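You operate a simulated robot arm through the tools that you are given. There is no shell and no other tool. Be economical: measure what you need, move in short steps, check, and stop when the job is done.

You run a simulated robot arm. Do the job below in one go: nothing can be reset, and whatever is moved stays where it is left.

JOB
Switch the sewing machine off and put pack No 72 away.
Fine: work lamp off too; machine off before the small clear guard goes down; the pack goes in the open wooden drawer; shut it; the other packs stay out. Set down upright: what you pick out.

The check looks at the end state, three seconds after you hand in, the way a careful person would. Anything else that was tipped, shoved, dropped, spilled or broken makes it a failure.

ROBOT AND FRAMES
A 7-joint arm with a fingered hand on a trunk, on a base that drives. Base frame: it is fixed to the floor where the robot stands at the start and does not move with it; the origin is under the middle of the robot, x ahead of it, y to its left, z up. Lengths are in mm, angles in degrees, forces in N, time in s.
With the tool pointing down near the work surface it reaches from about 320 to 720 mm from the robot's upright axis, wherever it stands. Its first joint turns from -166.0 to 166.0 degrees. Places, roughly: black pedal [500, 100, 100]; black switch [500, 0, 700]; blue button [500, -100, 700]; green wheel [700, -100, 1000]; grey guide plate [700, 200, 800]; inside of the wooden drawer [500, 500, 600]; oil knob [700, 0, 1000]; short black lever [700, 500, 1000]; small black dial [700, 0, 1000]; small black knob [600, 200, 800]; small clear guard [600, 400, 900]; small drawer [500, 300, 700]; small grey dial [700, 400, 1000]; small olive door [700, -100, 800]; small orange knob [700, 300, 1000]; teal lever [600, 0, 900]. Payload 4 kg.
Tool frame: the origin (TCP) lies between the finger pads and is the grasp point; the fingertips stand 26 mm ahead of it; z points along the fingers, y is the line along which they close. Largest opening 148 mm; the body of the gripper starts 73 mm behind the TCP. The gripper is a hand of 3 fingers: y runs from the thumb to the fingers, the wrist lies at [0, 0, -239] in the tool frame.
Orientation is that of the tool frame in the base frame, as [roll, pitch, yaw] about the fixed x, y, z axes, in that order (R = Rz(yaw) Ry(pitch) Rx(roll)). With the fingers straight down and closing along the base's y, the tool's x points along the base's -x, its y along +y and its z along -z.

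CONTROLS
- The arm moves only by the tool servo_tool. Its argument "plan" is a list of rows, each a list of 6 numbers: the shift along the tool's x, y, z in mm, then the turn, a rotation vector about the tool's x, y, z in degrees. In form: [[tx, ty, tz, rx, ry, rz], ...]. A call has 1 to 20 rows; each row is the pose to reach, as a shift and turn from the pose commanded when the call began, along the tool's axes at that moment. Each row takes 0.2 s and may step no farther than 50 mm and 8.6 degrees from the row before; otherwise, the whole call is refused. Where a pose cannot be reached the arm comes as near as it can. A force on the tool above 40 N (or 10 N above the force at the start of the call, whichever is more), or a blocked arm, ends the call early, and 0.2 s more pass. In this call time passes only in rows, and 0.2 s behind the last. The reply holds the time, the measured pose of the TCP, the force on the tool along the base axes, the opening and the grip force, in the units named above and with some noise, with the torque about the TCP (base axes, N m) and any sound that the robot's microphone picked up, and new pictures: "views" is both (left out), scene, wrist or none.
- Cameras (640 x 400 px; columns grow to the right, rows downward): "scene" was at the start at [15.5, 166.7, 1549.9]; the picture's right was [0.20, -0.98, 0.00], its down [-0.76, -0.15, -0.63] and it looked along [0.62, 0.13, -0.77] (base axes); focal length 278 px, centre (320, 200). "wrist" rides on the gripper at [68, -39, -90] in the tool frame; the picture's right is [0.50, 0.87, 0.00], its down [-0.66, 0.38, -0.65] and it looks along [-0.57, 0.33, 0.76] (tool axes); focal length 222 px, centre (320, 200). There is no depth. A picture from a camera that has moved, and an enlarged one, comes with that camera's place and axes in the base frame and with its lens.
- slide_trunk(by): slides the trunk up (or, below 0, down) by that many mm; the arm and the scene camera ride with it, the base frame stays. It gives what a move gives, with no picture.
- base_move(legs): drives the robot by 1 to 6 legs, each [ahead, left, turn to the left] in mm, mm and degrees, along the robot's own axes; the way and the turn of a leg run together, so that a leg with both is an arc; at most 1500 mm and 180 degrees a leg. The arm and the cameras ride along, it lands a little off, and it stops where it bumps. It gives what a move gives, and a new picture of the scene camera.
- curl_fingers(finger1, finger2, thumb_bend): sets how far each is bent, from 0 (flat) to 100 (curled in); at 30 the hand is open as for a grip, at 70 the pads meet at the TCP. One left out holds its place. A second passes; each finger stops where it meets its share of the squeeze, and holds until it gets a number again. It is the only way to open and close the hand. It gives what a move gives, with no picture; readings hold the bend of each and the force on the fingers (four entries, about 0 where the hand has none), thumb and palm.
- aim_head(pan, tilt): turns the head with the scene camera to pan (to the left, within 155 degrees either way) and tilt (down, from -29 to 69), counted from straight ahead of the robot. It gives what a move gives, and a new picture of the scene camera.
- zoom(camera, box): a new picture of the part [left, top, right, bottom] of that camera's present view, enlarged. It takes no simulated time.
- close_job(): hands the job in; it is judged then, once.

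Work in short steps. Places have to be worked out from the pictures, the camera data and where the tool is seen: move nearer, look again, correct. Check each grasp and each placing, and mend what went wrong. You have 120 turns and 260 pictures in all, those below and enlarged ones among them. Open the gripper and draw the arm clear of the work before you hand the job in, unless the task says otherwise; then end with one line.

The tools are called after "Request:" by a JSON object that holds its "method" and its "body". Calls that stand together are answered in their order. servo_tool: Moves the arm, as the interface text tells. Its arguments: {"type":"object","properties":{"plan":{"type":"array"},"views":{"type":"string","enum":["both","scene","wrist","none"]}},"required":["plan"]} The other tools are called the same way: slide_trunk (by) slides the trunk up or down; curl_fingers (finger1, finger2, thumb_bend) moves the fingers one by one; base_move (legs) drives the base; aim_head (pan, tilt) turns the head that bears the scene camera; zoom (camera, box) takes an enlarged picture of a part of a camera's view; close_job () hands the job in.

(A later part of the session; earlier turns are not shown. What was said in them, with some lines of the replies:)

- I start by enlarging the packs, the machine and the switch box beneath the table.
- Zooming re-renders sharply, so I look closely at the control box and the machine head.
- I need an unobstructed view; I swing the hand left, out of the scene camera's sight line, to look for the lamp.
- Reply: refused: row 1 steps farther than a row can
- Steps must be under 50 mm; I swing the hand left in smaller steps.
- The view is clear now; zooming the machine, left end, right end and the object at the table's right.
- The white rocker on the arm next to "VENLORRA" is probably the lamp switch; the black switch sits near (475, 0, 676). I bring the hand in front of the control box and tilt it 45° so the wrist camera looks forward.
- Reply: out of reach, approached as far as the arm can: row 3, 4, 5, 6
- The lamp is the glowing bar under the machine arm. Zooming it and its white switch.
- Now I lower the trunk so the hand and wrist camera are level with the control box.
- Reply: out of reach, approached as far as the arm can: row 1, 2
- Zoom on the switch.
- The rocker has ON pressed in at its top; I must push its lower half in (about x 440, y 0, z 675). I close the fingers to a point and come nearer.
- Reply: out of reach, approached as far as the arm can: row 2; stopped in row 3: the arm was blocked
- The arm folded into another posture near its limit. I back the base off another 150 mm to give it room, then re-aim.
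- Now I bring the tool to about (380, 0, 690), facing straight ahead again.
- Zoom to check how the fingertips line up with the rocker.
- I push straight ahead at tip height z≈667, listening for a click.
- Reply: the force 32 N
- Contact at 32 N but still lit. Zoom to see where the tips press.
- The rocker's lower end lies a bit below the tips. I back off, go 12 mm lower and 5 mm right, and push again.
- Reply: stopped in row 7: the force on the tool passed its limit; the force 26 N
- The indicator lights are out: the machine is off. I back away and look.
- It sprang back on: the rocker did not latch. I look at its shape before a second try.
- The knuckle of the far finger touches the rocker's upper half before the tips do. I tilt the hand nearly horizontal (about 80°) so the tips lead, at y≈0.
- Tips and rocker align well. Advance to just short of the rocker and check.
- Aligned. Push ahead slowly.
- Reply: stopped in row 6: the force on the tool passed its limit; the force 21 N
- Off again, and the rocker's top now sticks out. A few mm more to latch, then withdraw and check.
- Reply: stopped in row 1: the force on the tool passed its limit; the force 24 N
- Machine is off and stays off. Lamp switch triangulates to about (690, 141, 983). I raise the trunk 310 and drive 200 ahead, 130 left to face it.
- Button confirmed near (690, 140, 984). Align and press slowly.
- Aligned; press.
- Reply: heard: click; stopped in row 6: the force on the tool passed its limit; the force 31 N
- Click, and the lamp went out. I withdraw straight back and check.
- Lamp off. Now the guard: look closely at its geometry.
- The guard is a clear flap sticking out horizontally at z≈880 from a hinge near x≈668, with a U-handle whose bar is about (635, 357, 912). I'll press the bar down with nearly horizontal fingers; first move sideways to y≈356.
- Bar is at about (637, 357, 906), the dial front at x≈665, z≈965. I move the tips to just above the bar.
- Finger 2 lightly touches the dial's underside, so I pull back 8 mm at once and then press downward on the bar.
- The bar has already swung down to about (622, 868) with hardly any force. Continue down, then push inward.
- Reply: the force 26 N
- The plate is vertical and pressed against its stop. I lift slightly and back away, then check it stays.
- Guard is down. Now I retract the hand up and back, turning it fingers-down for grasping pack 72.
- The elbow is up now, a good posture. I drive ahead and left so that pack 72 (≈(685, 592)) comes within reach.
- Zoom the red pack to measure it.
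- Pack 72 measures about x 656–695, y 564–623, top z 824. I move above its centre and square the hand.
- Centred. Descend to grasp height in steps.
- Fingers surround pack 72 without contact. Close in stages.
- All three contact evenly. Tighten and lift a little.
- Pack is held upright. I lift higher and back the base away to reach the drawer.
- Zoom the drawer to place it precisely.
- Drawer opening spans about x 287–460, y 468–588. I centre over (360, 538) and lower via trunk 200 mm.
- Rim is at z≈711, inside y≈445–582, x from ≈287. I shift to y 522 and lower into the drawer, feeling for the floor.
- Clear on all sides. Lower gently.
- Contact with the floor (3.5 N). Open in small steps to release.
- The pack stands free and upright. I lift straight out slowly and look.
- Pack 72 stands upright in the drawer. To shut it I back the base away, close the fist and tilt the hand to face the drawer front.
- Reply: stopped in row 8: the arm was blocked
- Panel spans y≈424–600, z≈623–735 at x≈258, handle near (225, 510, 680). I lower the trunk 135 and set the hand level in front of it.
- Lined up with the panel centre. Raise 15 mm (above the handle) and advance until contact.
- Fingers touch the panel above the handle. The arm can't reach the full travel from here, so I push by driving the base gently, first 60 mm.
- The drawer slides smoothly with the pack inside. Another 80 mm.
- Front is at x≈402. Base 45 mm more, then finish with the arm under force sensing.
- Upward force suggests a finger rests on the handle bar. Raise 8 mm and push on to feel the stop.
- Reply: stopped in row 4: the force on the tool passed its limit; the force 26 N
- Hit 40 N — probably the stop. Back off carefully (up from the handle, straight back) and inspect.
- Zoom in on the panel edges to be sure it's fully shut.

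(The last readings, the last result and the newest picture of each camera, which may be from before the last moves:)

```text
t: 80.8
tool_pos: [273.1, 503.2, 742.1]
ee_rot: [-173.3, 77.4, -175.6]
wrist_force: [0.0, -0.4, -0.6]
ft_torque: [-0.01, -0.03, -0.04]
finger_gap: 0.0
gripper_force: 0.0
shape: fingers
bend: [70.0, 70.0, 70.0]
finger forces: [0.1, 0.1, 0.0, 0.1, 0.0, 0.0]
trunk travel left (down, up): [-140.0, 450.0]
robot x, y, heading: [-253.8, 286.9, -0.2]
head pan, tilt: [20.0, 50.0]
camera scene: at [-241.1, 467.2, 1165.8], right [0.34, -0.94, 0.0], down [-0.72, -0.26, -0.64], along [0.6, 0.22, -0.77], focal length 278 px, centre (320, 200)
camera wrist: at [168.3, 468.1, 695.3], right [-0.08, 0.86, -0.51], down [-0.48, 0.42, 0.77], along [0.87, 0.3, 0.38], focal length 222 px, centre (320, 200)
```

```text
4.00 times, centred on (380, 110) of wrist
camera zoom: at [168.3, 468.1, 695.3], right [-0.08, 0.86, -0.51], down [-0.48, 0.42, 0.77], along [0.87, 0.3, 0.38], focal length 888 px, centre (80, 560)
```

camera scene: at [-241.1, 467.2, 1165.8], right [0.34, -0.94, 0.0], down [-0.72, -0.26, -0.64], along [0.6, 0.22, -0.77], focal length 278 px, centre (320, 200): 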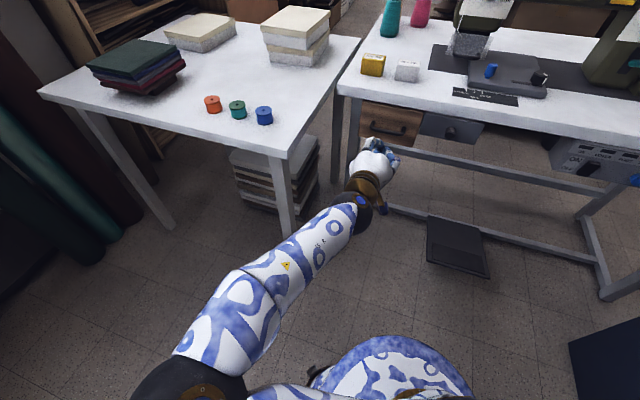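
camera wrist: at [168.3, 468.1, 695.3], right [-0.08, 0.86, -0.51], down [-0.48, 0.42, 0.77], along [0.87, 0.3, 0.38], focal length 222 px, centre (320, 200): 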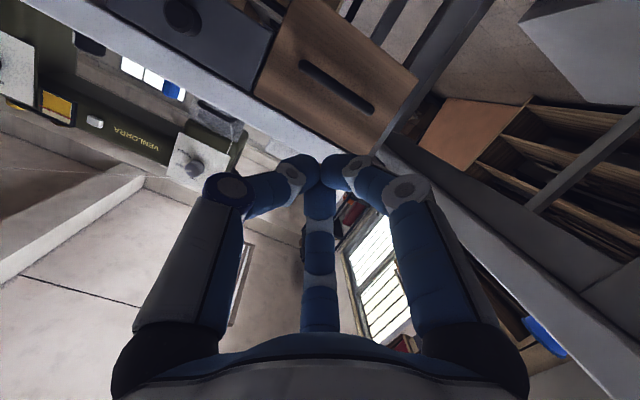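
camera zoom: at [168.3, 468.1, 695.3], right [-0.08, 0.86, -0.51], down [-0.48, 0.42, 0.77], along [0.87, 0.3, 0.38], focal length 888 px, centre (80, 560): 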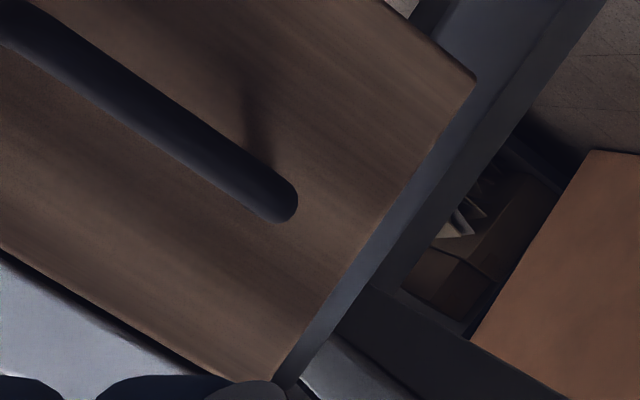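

It looks flush under the overhang. I re-push once gently to confirm it is against its stop.

Request:
{"method": "servo_tool", "body": {"plan": [[-4, 0, 45, 0, 0, 0], [-8, 0, 90, 0, 0, 0], [-14, 0, 135, 0, 0, 0], [-17, 0, 160, 0, 0, 0], [-18, 0, 170, 0, 0, 0], [-18, 0, 175, 0, 0, 0], [-18, 0, 179, 0, 0, 0], [-18, 0, 183, 0, 0, 0], [-18, 0, 187, 0, 0, 0], [-18, 0, 191, 0, 0, 0]], "views": "wrist"}}

```text
t: 82.6
tool_pos: [445.1, 510.9, 722.3]
ee_rot: [-172.7, 77.5, -173.9]
wrist_force: [-25.1, -3.0, 7.4]
ft_torque: [0.04, -0.03, -0.29]
finger_gap: 0.0
gripper_force: 19.6
shape: fingers
bend: [70.0, 72.0, 69.0]
finger forces: [6.1, 14.2, 0.1, 0.0, 19.3, 0.0]
trunk travel left (down, up): [-140.0, 450.0]
robot x, y, heading: [-255.3, 292.7, -0.3]
head pan, tilt: [20.0, 50.0]
stopped in row 8: the force on the tool passed its limit (the readings are from after the stop); the commanded pose is now the measured one
camera wrist: at [341.6, 472.7, 675.4], right [-0.09, 0.85, -0.51], down [-0.49, 0.41, 0.77], along [0.87, 0.32, 0.38], focal length 222 px, centre (320, 200)
```

wrist: 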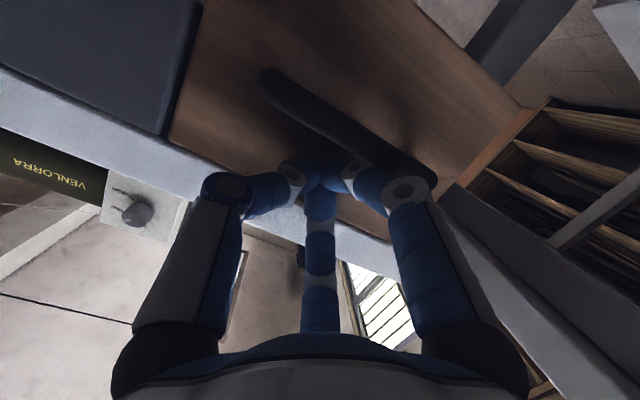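

Same rigid stop: the drawer is shut. Withdraw, back the base off, open the hand and do a final check.

Request:
{"method": "servo_tool", "body": {"plan": [[-1, 0, -15, 0, 0, 0], [2, 0, -50, 0, 0, 0], [6, 0, -90, 0, 0, 0], [12, 0, -130, 0, 0, 0]], "views": "none"}}

Request:
{"method": "base_move", "body": {"legs": [[-200, -60, 0]]}}

Request:
{"method": "curl_fingers", "body": {"finger1": 30, "finger2": 30, "thumb_bend": 30}}

Request:
{"method": "slide_trunk", "body": {"by": 250}}

Request:
{"method": "aim_head", "body": {"pan": 0, "tilt": 40}}

```text
t: 83.6
tool_pos: [318.0, 511.9, 735.7]
ee_rot: [-172.7, 77.2, -173.7]
wrist_force: [0.1, 0.4, 0.1]
ft_torque: [0.0, -0.04, 0.01]
finger_gap: 0.0
gripper_force: 0.0
shape: fingers
bend: [70.0, 70.0, 70.0]
finger forces: [0.0, 0.0, 0.0, 0.1, 0.0, 0.0]
trunk travel left (down, up): [-140.0, 450.0]
robot x, y, heading: [-255.4, 289.0, -0.5]
head pan, tilt: [20.0, 50.0]
```

```text
t: 85.2
tool_pos: [117.9, 455.4, 735.5]
ee_rot: [-172.6, 77.3, -173.6]
wrist_force: [-0.7, 0.5, -0.2]
ft_torque: [0.02, 0.02, 0.03]
finger_gap: 0.2
gripper_force: 0.1
shape: fingers
bend: [70.0, 70.0, 70.0]
finger forces: [0.0, 0.0, 0.0, 0.1, 0.1, 0.1]
trunk travel left (down, up): [-140.0, 450.0]
robot x, y, heading: [-456.9, 227.3, 0.1]
head pan, tilt: [20.0, 50.0]
camera scene: at [-442.9, 407.9, 1165.8], right [0.34, -0.94, 0.0], down [-0.72, -0.26, -0.64], along [0.6, 0.22, -0.77], focal length 278 px, centre (320, 200)
```

scene: 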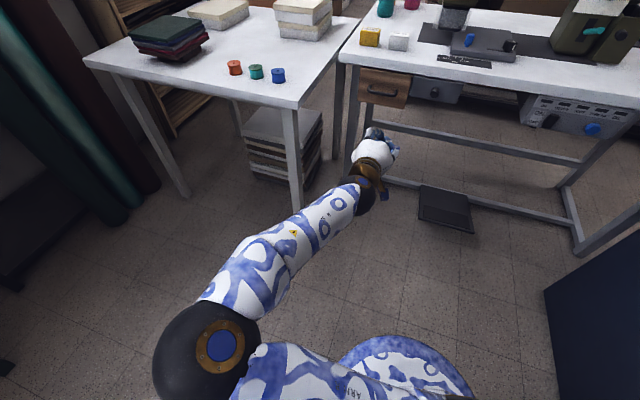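

```text
t: 86.2
tool_pos: [117.8, 454.9, 736.5]
ee_rot: [-172.6, 77.2, -173.6]
wrist_force: [0.5, -0.4, 0.2]
ft_torque: [0.0, -0.01, -0.03]
finger_gap: 126.5
gripper_force: 0.0
shape: fingers
bend: [30.0, 30.0, 30.0]
finger forces: [0.0, 0.1, 0.0, 0.0, 0.0, 0.0]
trunk travel left (down, up): [-140.0, 450.0]
robot x, y, heading: [-457.6, 224.9, -0.2]
head pan, tilt: [20.0, 50.0]
```

```text
t: 88.8
tool_pos: [117.9, 454.1, 987.0]
ee_rot: [-172.6, 77.3, -173.6]
wrist_force: [-1.1, 0.5, 0.7]
ft_torque: [0.01, 0.0, 0.03]
finger_gap: 126.5
gripper_force: 0.1
shape: fingers
bend: [30.0, 30.0, 30.0]
finger forces: [0.0, 0.0, 0.0, 0.1, 0.0, 0.0]
trunk travel left (down, up): [-390.0, 200.0]
robot x, y, heading: [-458.9, 228.5, -0.3]
head pan, tilt: [20.0, 50.0]
```

```text
t: 89.6
tool_pos: [116.3, 454.8, 985.7]
ee_rot: [-172.6, 77.4, -173.6]
wrist_force: [0.7, 0.4, -0.3]
ft_torque: [-0.02, 0.01, 0.02]
finger_gap: 126.5
gripper_force: 0.1
shape: fingers
bend: [30.0, 30.0, 30.0]
finger forces: [0.0, 0.0, 0.0, 0.0, 0.0, 0.1]
trunk travel left (down, up): [-390.0, 200.0]
robot x, y, heading: [-458.7, 227.0, -0.1]
head pan, tilt: [0.0, 40.0]
camera scene: at [-430.4, 381.6, 1430.0], right [0.0, -1.0, 0.0], down [-0.64, 0.0, -0.77], along [0.77, 0.0, -0.64], focal length 278 px, centre (320, 200)
```

scene: 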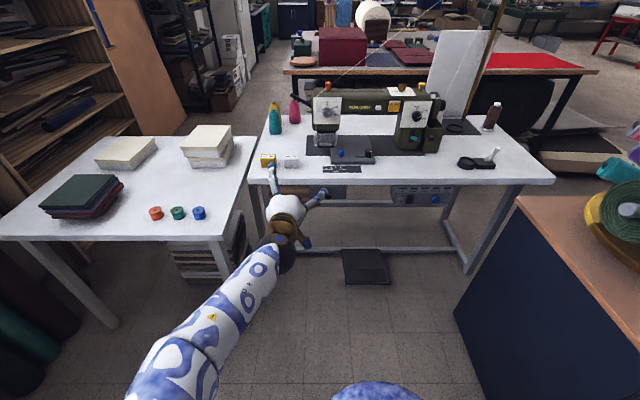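

Final zooms: control box, guard/lamp/dial, packs.

Request:
{"method": "zoom", "body": {"camera": "scene", "box": [380, 175, 460, 215]}}

Request:
{"method": "zoom", "body": {"camera": "scene", "box": [250, 80, 450, 190]}}

Request:
{"method": "zoom", "body": {"camera": "scene", "box": [305, 90, 365, 160]}}

```text
8.00 times, centred on (420, 195) of scene
camera zoom: at [-430.4, 381.6, 1430.0], right [0.0, -1.0, 0.0], down [-0.64, 0.0, -0.77], along [0.77, 0.0, -0.64], focal length 2222 px, centre (-480, 240)
```

zoom: 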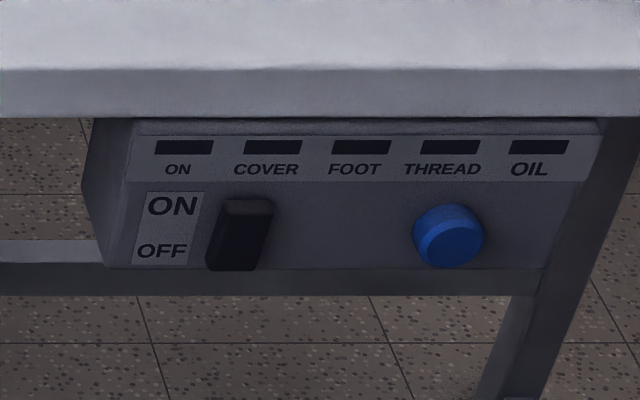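

```text
3.20 times, centred on (350, 135) of scene
camera zoom: at [-430.4, 381.6, 1430.0], right [0.0, -1.0, 0.0], down [-0.64, 0.0, -0.77], along [0.77, 0.0, -0.64], focal length 889 px, centre (224, 408)
```

zoom: 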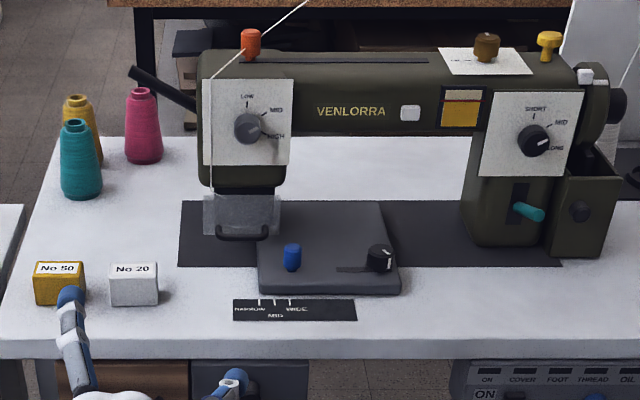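

```text
5.71 times, centred on (335, 125) of scene
camera zoom: at [-430.4, 381.6, 1430.0], right [0.0, -1.0, 0.0], down [-0.64, 0.0, -0.77], along [0.77, 0.0, -0.64], focal length 1587 px, centre (234, 629)
```

zoom: 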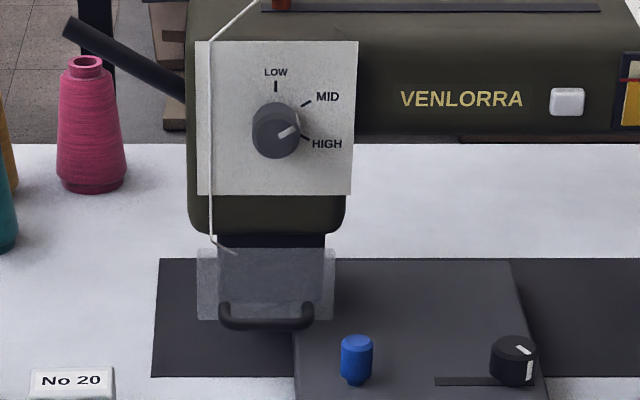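

Everything is off, the guard is down, the drawer is shut, the other packs are untouched and the hand is open and clear. I hand in.

Request:
{"method": "close_job", "body": {}}

```text
The job is handed in.
```

The sewing machine and its work lamp are off, and I lowered the clear guard after the machine was off. Pack No 72 is upright in the wooden drawer, which is shut, and packs No 50 and No 20 are still out on the table.
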